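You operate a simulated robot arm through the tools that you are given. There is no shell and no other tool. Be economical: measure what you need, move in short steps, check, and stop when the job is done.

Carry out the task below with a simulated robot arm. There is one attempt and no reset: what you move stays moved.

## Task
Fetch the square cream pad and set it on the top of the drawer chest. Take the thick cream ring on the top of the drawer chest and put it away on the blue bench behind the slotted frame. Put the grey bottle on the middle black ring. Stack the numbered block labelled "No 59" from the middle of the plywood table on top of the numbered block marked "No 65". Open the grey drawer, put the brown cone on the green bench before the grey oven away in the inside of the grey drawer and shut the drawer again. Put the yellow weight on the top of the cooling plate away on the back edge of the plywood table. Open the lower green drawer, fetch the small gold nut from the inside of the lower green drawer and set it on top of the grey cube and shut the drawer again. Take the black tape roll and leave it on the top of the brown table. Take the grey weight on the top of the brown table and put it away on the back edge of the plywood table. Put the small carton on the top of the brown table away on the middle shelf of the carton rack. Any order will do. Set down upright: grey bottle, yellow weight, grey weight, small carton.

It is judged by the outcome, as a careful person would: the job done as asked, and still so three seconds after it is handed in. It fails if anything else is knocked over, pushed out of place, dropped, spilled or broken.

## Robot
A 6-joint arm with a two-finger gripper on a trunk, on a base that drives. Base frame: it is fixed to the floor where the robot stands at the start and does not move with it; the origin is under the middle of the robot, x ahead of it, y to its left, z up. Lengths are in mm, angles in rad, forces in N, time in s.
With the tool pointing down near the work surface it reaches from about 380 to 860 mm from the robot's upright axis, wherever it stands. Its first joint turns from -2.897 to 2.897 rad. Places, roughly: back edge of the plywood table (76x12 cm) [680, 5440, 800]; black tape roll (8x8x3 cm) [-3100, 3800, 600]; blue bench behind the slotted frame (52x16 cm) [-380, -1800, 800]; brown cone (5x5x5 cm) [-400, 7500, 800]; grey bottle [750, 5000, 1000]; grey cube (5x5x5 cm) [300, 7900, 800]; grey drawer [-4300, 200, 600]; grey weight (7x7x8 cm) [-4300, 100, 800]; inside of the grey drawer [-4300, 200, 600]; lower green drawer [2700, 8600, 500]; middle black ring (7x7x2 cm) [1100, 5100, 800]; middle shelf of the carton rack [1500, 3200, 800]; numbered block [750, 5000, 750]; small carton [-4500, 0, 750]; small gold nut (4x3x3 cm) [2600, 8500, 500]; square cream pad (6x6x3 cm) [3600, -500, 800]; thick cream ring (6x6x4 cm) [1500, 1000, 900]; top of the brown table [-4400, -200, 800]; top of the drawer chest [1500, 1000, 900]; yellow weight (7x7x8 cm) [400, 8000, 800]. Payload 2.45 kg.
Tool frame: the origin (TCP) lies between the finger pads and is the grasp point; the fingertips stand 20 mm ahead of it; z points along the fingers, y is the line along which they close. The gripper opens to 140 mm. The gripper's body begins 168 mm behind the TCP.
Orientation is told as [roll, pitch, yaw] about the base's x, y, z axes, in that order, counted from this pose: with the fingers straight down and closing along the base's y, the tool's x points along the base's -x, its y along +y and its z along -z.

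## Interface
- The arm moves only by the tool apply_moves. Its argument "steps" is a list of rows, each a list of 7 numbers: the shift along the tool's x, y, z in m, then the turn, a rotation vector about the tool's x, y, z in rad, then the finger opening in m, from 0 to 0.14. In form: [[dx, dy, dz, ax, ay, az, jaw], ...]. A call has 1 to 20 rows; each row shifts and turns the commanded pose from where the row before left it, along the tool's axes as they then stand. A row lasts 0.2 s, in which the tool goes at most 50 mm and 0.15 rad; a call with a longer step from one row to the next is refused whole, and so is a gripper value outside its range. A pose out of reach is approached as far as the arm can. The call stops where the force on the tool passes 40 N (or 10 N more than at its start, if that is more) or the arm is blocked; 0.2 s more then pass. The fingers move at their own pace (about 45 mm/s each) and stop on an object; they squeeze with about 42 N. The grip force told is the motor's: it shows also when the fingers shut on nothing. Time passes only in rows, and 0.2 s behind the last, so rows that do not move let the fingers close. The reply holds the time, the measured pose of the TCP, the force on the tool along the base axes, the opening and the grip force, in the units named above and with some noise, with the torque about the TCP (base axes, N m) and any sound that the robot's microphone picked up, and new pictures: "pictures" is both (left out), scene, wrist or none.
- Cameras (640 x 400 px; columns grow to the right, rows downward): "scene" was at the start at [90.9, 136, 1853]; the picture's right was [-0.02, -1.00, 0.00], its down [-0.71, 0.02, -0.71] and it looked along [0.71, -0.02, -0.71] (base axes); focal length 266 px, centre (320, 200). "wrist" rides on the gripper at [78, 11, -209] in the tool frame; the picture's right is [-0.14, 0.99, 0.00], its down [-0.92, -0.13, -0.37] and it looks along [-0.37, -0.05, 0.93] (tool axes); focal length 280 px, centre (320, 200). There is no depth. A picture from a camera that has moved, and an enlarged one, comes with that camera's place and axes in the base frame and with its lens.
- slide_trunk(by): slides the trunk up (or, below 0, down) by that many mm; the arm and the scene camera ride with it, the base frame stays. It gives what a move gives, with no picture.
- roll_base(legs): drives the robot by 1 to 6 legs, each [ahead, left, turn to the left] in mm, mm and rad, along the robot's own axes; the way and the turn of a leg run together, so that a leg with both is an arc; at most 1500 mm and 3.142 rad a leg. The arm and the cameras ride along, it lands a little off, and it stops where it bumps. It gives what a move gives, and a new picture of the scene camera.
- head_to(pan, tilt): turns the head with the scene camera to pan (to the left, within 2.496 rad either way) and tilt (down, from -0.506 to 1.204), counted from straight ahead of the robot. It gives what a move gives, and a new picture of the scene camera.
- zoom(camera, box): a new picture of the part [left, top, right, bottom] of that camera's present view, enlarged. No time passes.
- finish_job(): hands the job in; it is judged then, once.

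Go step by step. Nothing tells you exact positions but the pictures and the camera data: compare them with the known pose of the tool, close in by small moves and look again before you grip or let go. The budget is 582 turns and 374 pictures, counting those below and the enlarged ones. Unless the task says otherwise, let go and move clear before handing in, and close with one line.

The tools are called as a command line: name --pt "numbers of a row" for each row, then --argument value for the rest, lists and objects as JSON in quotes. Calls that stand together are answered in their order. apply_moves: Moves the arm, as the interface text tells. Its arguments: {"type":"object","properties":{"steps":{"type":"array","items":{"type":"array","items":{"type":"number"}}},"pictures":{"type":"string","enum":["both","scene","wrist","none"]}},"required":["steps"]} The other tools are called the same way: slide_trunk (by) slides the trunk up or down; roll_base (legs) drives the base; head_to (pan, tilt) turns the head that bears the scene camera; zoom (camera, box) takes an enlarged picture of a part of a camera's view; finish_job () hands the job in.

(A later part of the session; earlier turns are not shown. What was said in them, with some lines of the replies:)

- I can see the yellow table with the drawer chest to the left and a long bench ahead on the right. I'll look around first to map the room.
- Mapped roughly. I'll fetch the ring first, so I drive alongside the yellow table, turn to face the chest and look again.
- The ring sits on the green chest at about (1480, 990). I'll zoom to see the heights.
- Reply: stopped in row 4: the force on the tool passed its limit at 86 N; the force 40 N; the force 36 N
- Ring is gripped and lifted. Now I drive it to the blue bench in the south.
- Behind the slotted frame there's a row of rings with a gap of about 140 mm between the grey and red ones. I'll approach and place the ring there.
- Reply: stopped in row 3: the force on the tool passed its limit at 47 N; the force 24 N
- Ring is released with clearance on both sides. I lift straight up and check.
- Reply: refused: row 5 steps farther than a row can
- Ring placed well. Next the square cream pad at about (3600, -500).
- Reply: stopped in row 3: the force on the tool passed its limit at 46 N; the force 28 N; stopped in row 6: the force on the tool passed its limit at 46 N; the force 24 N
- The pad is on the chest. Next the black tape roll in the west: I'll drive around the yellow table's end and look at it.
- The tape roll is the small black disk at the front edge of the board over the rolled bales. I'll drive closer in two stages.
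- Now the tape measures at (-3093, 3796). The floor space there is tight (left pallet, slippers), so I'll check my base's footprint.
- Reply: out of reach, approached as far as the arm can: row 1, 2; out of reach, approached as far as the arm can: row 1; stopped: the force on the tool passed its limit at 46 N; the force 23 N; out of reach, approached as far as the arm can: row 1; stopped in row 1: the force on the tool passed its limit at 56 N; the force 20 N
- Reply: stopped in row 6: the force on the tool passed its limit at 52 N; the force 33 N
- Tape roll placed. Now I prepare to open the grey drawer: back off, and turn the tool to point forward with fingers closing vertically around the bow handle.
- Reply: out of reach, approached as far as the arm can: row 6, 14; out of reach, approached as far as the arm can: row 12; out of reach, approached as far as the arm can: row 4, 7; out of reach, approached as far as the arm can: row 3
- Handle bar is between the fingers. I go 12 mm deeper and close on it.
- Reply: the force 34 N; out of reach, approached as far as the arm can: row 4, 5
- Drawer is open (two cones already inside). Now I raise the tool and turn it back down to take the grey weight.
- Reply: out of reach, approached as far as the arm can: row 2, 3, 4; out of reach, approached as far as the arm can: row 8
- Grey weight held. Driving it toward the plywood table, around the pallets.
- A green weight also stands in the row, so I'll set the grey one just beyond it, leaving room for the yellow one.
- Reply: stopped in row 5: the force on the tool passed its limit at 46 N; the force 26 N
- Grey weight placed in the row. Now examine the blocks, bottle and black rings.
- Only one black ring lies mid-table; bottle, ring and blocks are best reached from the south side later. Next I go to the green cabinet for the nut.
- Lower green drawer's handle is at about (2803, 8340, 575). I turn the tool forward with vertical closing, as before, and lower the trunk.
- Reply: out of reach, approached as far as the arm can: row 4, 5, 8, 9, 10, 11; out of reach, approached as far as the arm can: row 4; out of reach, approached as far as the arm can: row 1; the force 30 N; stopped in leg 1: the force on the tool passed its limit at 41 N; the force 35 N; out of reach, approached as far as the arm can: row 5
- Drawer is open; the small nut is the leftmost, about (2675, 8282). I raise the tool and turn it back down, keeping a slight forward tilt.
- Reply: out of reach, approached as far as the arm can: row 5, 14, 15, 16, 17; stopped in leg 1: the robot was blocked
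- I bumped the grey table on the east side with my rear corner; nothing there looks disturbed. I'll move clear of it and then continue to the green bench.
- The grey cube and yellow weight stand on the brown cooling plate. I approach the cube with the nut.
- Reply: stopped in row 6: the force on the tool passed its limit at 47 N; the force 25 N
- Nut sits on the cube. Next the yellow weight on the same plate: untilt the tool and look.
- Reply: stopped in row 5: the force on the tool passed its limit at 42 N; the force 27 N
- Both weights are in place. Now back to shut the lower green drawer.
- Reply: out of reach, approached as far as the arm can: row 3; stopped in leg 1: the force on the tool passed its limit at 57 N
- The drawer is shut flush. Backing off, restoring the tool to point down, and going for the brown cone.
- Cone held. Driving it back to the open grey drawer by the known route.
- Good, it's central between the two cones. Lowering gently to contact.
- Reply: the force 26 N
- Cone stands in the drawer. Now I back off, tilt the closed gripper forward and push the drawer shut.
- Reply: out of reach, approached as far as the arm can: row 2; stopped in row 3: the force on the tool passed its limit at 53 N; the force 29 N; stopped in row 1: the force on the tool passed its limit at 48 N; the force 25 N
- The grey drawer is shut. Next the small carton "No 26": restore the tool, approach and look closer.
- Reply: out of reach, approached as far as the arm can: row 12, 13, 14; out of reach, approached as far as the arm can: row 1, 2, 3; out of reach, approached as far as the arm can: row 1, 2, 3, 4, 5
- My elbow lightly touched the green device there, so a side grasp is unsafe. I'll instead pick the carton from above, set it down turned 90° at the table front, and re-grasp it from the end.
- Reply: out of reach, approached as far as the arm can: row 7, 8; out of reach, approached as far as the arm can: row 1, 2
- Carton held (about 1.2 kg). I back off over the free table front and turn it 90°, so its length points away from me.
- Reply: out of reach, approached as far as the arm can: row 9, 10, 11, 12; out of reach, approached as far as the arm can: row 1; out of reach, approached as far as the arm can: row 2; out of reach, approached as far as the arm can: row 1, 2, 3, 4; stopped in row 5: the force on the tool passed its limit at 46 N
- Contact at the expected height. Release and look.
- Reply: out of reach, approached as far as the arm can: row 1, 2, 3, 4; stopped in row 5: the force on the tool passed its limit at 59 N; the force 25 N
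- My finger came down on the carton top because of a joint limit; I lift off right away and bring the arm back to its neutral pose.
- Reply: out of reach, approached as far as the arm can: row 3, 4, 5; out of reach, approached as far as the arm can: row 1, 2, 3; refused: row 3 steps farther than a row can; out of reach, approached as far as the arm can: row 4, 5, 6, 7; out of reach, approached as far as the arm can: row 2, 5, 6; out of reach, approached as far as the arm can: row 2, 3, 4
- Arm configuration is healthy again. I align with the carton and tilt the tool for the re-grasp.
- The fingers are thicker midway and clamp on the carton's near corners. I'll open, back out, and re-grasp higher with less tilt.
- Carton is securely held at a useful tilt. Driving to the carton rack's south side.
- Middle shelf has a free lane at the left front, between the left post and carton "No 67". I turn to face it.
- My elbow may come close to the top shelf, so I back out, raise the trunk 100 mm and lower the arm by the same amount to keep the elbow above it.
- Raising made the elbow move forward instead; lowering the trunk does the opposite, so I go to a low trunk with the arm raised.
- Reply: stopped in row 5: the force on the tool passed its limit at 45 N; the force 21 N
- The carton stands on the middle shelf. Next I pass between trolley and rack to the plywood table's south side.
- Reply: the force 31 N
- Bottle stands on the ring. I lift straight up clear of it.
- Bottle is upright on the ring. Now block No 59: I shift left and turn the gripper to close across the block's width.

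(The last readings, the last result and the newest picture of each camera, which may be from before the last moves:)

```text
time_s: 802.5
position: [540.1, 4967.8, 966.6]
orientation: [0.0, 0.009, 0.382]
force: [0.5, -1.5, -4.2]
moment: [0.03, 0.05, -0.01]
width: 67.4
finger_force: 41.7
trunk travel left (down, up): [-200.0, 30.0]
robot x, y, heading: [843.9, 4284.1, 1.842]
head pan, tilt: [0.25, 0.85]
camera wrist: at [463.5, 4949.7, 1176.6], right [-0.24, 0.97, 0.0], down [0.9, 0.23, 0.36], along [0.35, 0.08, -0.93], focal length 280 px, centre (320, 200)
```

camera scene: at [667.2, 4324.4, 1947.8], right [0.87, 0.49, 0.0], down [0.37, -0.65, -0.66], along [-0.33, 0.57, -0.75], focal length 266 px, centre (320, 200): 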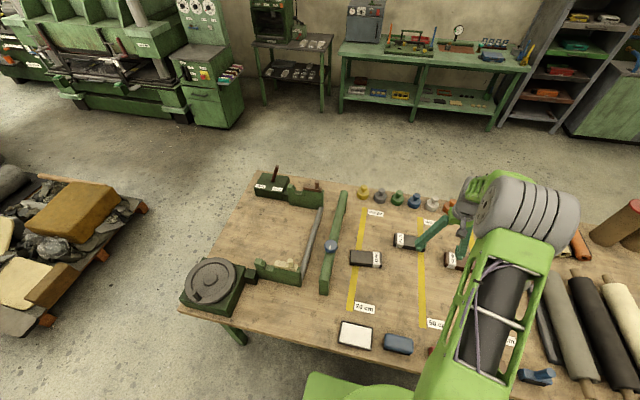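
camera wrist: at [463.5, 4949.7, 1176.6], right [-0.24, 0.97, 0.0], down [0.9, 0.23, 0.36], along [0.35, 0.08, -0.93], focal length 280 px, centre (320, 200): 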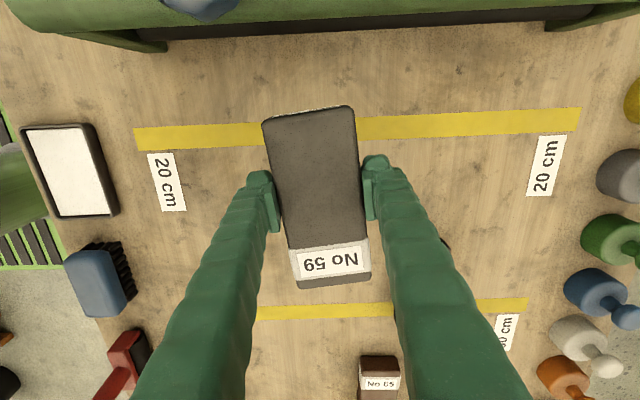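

roll_base --legs '[[0, -260, 0]]'

apply_moves --pt "-0.03 0.02 0 0 0 0.04 0.045" --pt "-0.03 0.02 0 0 0 0.04 0.045" --pictures "both"

```text
time_s: 805.4
position: [788.8, 5037.1, 965.5]
orientation: [-0.002, 0.008, 0.386]
force: [0.2, -0.3, -3.3]
moment: [-0.01, 0.05, 0.01]
width: 67.1
finger_force: 42.3
trunk travel left (down, up): [-200.0, 30.0]
robot x, y, heading: [1095.1, 4354.5, 1.842]
head pan, tilt: [0.25, 0.85]
camera scene: at [919.4, 4393.8, 1947.8], right [0.87, 0.5, 0.0], down [0.37, -0.65, -0.66], along [-0.33, 0.57, -0.75], focal length 266 px, centre (320, 200)
```

scene: 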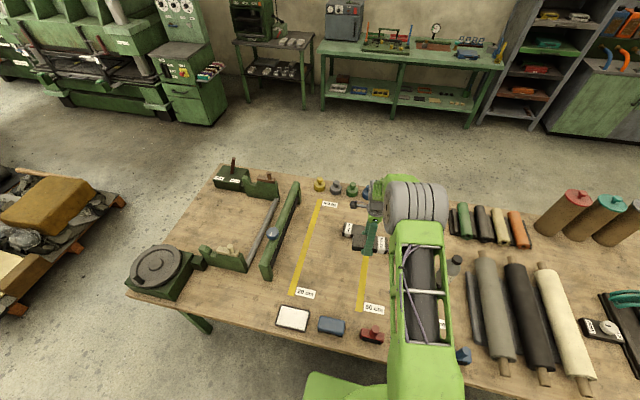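

```text
time_s: 806.0
position: [831.5, 5095.6, 963.3]
orientation: [-0.005, 0.01, 0.306]
force: [0.2, 0.0, -3.6]
moment: [-0.04, 0.02, -0.02]
width: 67.1
finger_force: 42.2
trunk travel left (down, up): [-200.0, 30.0]
robot x, y, heading: [1100.2, 4354.4, 1.838]
head pan, tilt: [0.25, 0.85]
camera scene: at [919.5, 4394.5, 1947.8], right [0.87, 0.5, 0.0], down [0.37, -0.65, -0.66], along [-0.33, 0.57, -0.75], focal length 266 px, centre (320, 200)
camera wrist: at [753.7, 5084.3, 1173.6], right [-0.17, 0.99, 0.0], down [0.92, 0.16, 0.36], along [0.36, 0.06, -0.93], focal length 280 px, centre (320, 200)
```

scene: 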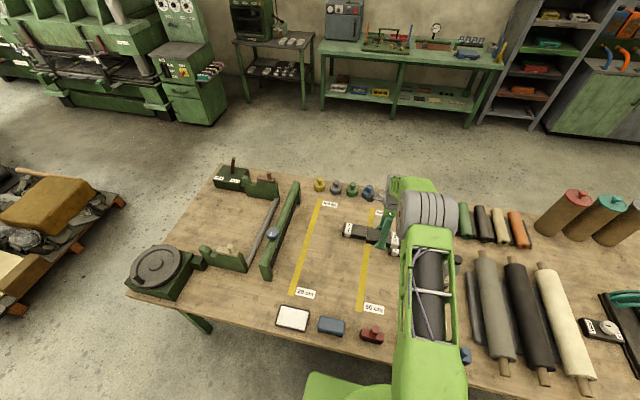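
wrist: 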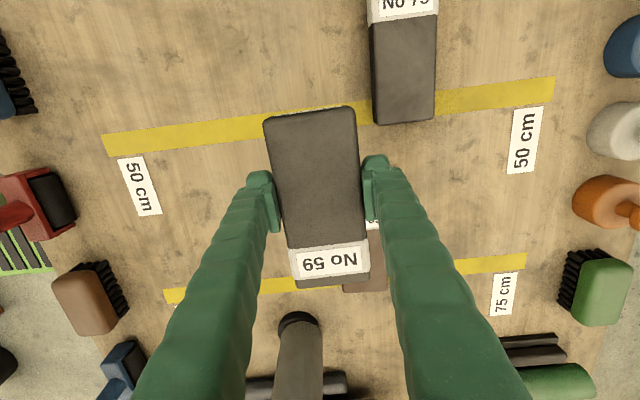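

apply_moves --pt "-0.0333 0.008 0 0 0 0.0115 0.045" --pt "-0.0333 0.008 0 0 0 0.0115 0.045" --pt "-0.0333 0.008 0 0 0 0.0115 0.045" --pt "-0.0333 0.008 0 0 0 0.0115 0.045" --pt "0 0 0.03 0 0 0 0.045" --pictures "both"

zoom --camera "scene" --box '[320, 190, 480, 290]'

```text
time_s: 807.2
position: [949.5, 5165.4, 934.1]
orientation: [-0.004, 0.008, 0.26]
force: [-0.7, 0.6, -4.0]
moment: [-0.05, 0.04, 0.03]
width: 67.4
finger_force: 41.6
trunk travel left (down, up): [-200.0, 30.0]
robot x, y, heading: [1097.7, 4358.3, 1.84]
head pan, tilt: [0.25, 0.85]
camera scene: at [918.5, 4394.5, 1947.6], right [0.87, 0.5, 0.0], down [0.37, -0.65, -0.66], along [-0.33, 0.57, -0.75], focal length 266 px, centre (320, 200)
camera wrist: at [872.2, 5155.8, 1143.7], right [-0.12, 0.99, 0.0], down [0.93, 0.11, 0.36], along [0.36, 0.04, -0.93], focal length 280 px, centre (320, 200)
```

scene: 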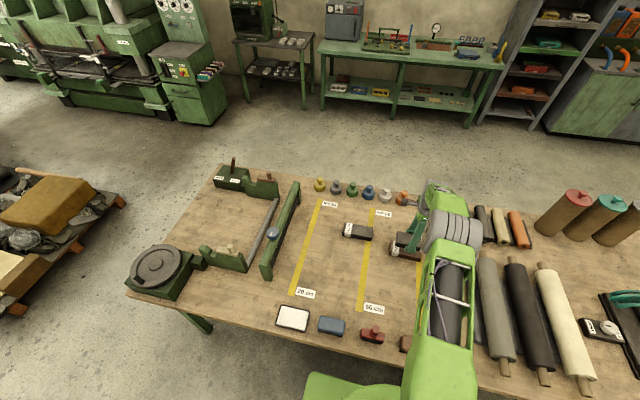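
wrist: 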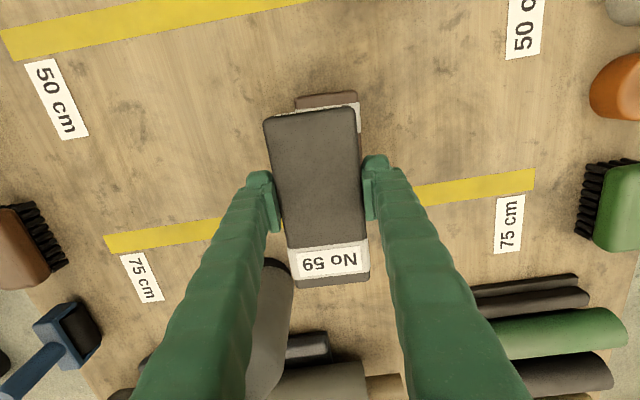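

```text
4.00 times, centred on (400, 240) of scene
camera zoom: at [918.5, 4394.5, 1947.6], right [0.87, 0.5, 0.0], down [0.37, -0.65, -0.66], along [-0.33, 0.57, -0.75], focal length 1065 px, centre (0, 40)
```

zoom: 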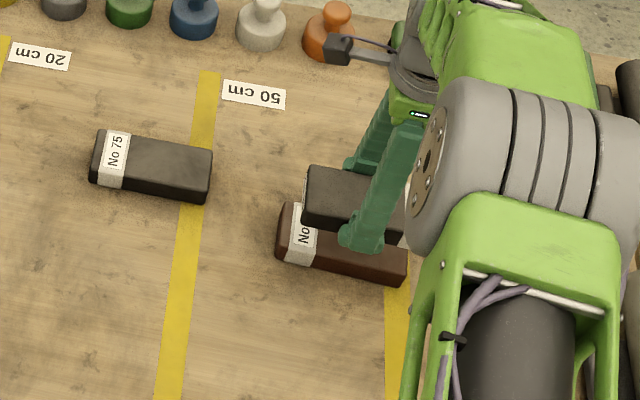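

apply_moves --pt "0.0104 0.0145 0 0 0 0.017 0.045" --pt "0 0 0.03 0 0 0 0.045" --pictures "wrist"

zoom --camera "wrist" --box '[240, 70, 400, 170]'

zoom --camera "scene" --box '[360, 215, 456, 275]'

```text
time_s: 807.8
position: [935.8, 5175.8, 903.9]
orientation: [-0.002, 0.009, 0.243]
force: [-0.3, -0.8, -4.0]
moment: [-0.02, 0.06, -0.02]
width: 67.5
finger_force: 42.4
trunk travel left (down, up): [-200.0, 30.0]
robot x, y, heading: [1098.6, 4356.6, 1.846]
head pan, tilt: [0.25, 0.85]
camera wrist: at [857.5, 5168.3, 1114.4], right [-0.1, 0.99, 0.0], down [0.93, 0.1, 0.36], along [0.36, 0.03, -0.93], focal length 280 px, centre (320, 200)
```

wrist: 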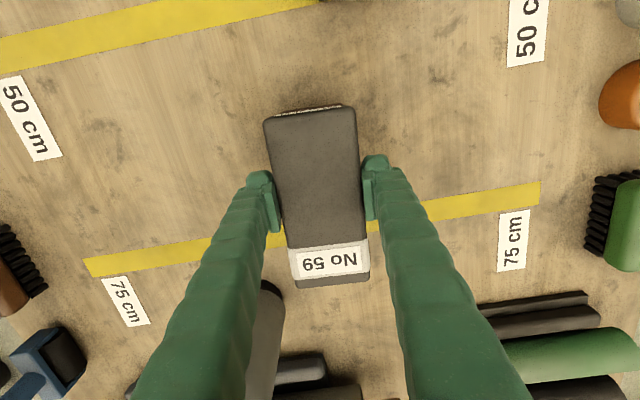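

```text
4.00 times, centred on (320, 120) of wrist
camera zoom: at [857.5, 5168.3, 1114.4], right [-0.1, 0.99, 0.0], down [0.93, 0.1, 0.36], along [0.36, 0.03, -0.93], focal length 1122 px, centre (320, 520)
```

zoom: 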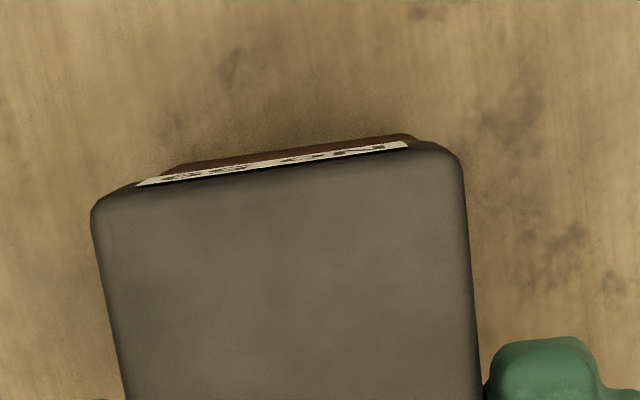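

```text
6.67 times, centred on (408, 245) of scene
camera zoom: at [919.2, 4394.4, 1947.7], right [0.87, 0.5, 0.0], down [0.37, -0.65, -0.66], along [-0.33, 0.57, -0.75], focal length 1776 px, centre (-267, -100)
```

zoom: 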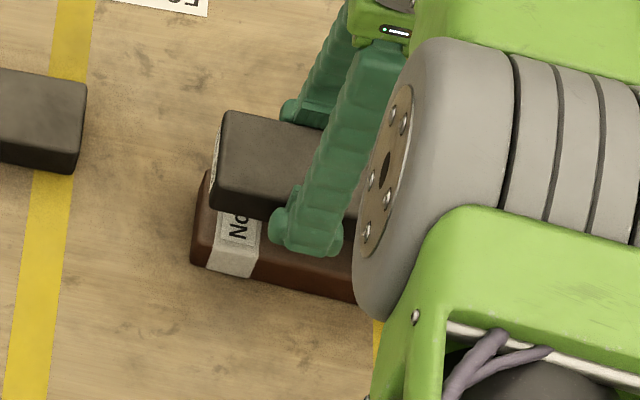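

Held block is now aligned over No 65. Lowering gently.

apply_moves --pt "0 0 0.018 0 0 0 0.045" --pt "0 0 0.006 0 0 0 0.045" --pt "0 0 0.004 0 0 0 0.045" --pt "0 0 0.004 0 0 0 0.045" --pt "0 0 0.004 0 0 0 0.045" --pt "0 0 0.004 0 0 0 0.045" --pictures "none"

zoom --camera "scene" --box '[360, 215, 456, 275]'

```text
time_s: 809.2
position: [935.2, 5176.0, 865.7]
orientation: [-0.002, 0.01, 0.241]
force: [0.1, -0.5, -4.9]
moment: [0.0, 0.03, 0.03]
width: 67.2
finger_force: 41.9
trunk travel left (down, up): [-200.0, 30.0]
robot x, y, heading: [1095.3, 4356.4, 1.842]
head pan, tilt: [0.25, 0.85]
```

```text
6.67 times, centred on (408, 245) of scene
camera zoom: at [919.1, 4393.8, 1947.8], right [0.87, 0.5, 0.0], down [0.37, -0.65, -0.66], along [-0.33, 0.57, -0.75], focal length 1776 px, centre (-267, -100)
```

zoom: 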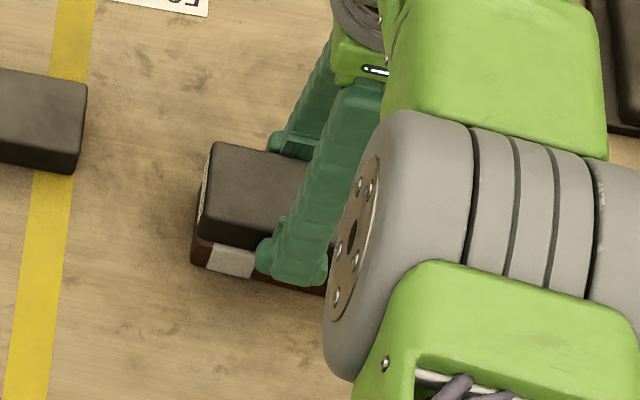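

apply_moves --pt "0 0 0.003 0 0 0 0.045" --pt "0 0 0.003 0 0 0 0.045" --pt "0 0 0.003 0 0 0 0.045" --pt "0 0 0.003 0 0 0 0.045" --pt "0 0 0.003 0 0 0 0.045" --pictures "none"

zoom --camera "scene" --box '[360, 215, 456, 275]'

```text
time_s: 810.2
position: [933.5, 5179.3, 862.5]
orientation: [0.006, 0.008, 0.243]
force: [1.1, -2.5, 17.1]
moment: [-0.6, -0.12, 0.04]
width: 66.9
finger_force: 42.6
trunk travel left (down, up): [-200.0, 30.0]
robot x, y, heading: [1095.3, 4358.0, 1.843]
head pan, tilt: [0.25, 0.85]
stopped in row 4: the force on the tool passed its limit at 43 N (the readings are from after the stop); the commanded pose is now the measured one
```

```text
6.67 times, centred on (408, 245) of scene
camera zoom: at [919.5, 4391.7, 1947.8], right [0.87, 0.5, 0.0], down [0.37, -0.65, -0.66], along [-0.33, 0.57, -0.75], focal length 1776 px, centre (-267, -100)
```

zoom: 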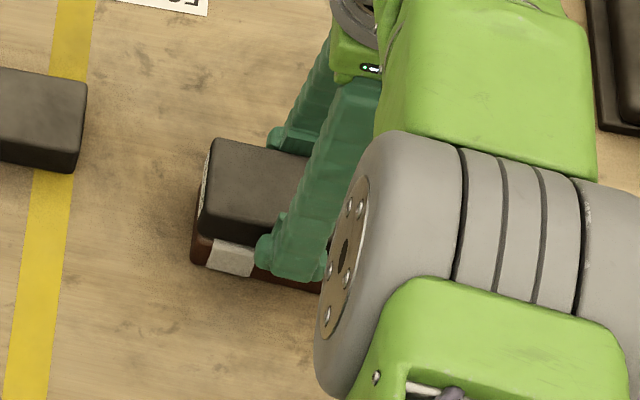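

apply_moves --pt "0 0 -0.001 0 0 0 0.07" --pt "0 0 0 0 0 0 0.08" --pt "0 0 0 0 0 0 0.09" --pt "0 0 -0.02 0 0 0 0.09" --pt "0 0 -0.045 0 0 0 0.09" --pt "0 0 -0.045 0 0 0 0.09" --pt "0 0 -0.045 0 0 0 0.09" --pt "0 0 -0.045 0 0 0 0.09" --pictures "wrist"

zoom --camera "scene" --box '[328, 200, 488, 300]'

```text
time_s: 812.0
position: [937.2, 5177.7, 1060.3]
orientation: [0.002, 0.007, 0.242]
force: [-0.1, -0.6, 0.4]
moment: [0.0, 0.0, -0.01]
width: 90.0
finger_force: 0.0
trunk travel left (down, up): [-200.0, 30.0]
robot x, y, heading: [1097.0, 4355.0, 1.839]
head pan, tilt: [0.25, 0.85]
camera wrist: at [859.4, 5169.5, 1270.6], right [-0.1, 0.99, 0.0], down [0.93, 0.1, 0.36], along [0.36, 0.04, -0.93], focal length 280 px, centre (320, 200)
```

wrist: 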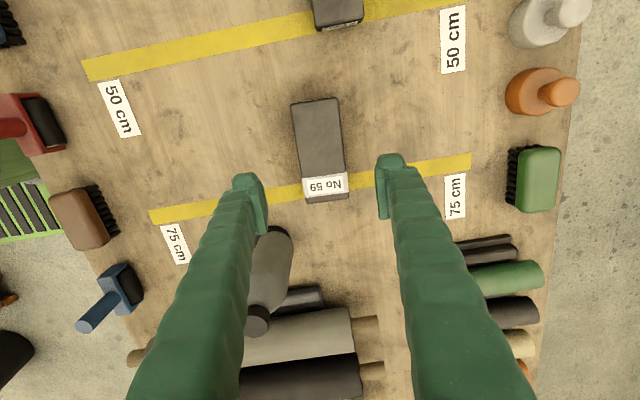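

```text
4.00 times, centred on (408, 250) of scene
camera zoom: at [919.4, 4392.2, 1947.8], right [0.87, 0.5, 0.0], down [0.37, -0.65, -0.66], along [-0.33, 0.57, -0.75], focal length 1065 px, centre (-32, 0)
```

zoom: 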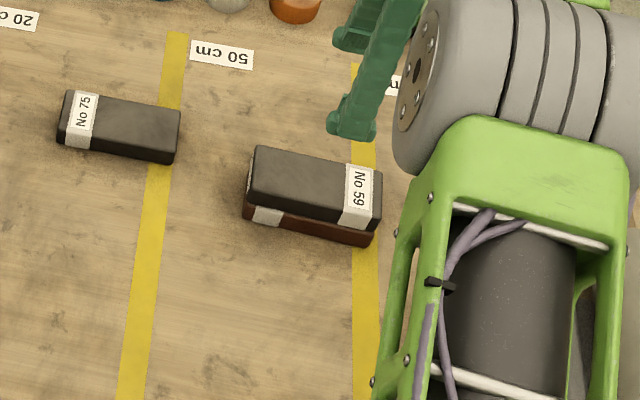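

Block 59 sits squarely on 65. I back clear of the table and take a last look.

roll_base --legs '[[-450, 0, 0]]'

zoom --camera "scene" --box '[240, 0, 560, 200]'

```text
time_s: 814.7
position: [1058.2, 4750.7, 1059.7]
orientation: [0.004, 0.008, 0.236]
force: [-0.3, -0.2, -0.9]
moment: [0.04, 0.03, 0.0]
width: 90.2
finger_force: 0.1
trunk travel left (down, up): [-200.0, 30.0]
robot x, y, heading: [1214.1, 3927.3, 1.829]
head pan, tilt: [0.25, 0.85]
camera scene: at [1036.8, 3964.3, 1947.9], right [0.87, 0.49, 0.0], down [0.37, -0.65, -0.66], along [-0.32, 0.58, -0.75], focal length 266 px, centre (320, 200)
```

scene: 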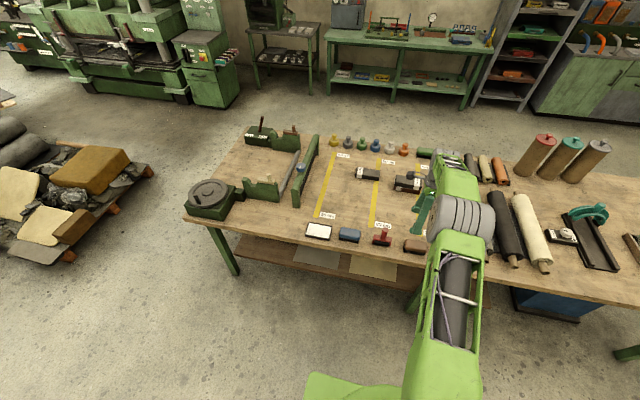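

```text
2.00 times, centred on (400, 100) of scene
camera zoom: at [1036.8, 3964.3, 1947.9], right [0.87, 0.49, 0.0], down [0.37, -0.65, -0.66], along [-0.32, 0.58, -0.75], focal length 533 px, centre (160, 400)
```

zoom: 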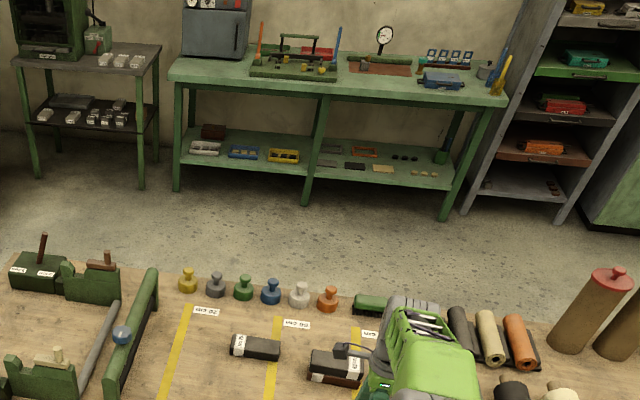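

The weights, stacked blocks, cube and rack work all look settled from here, and the hand is empty and clear of the table. Everything on the list is done, so I hand in.

finish_job

```text
The job is handed in.
```

All ten tasks are done as asked and the job is handed in. Along the way, the robot lightly bumped the grey table in the northeast corner and touched the green device on the brown table. Nothing looked moved or knocked over in the pictures.
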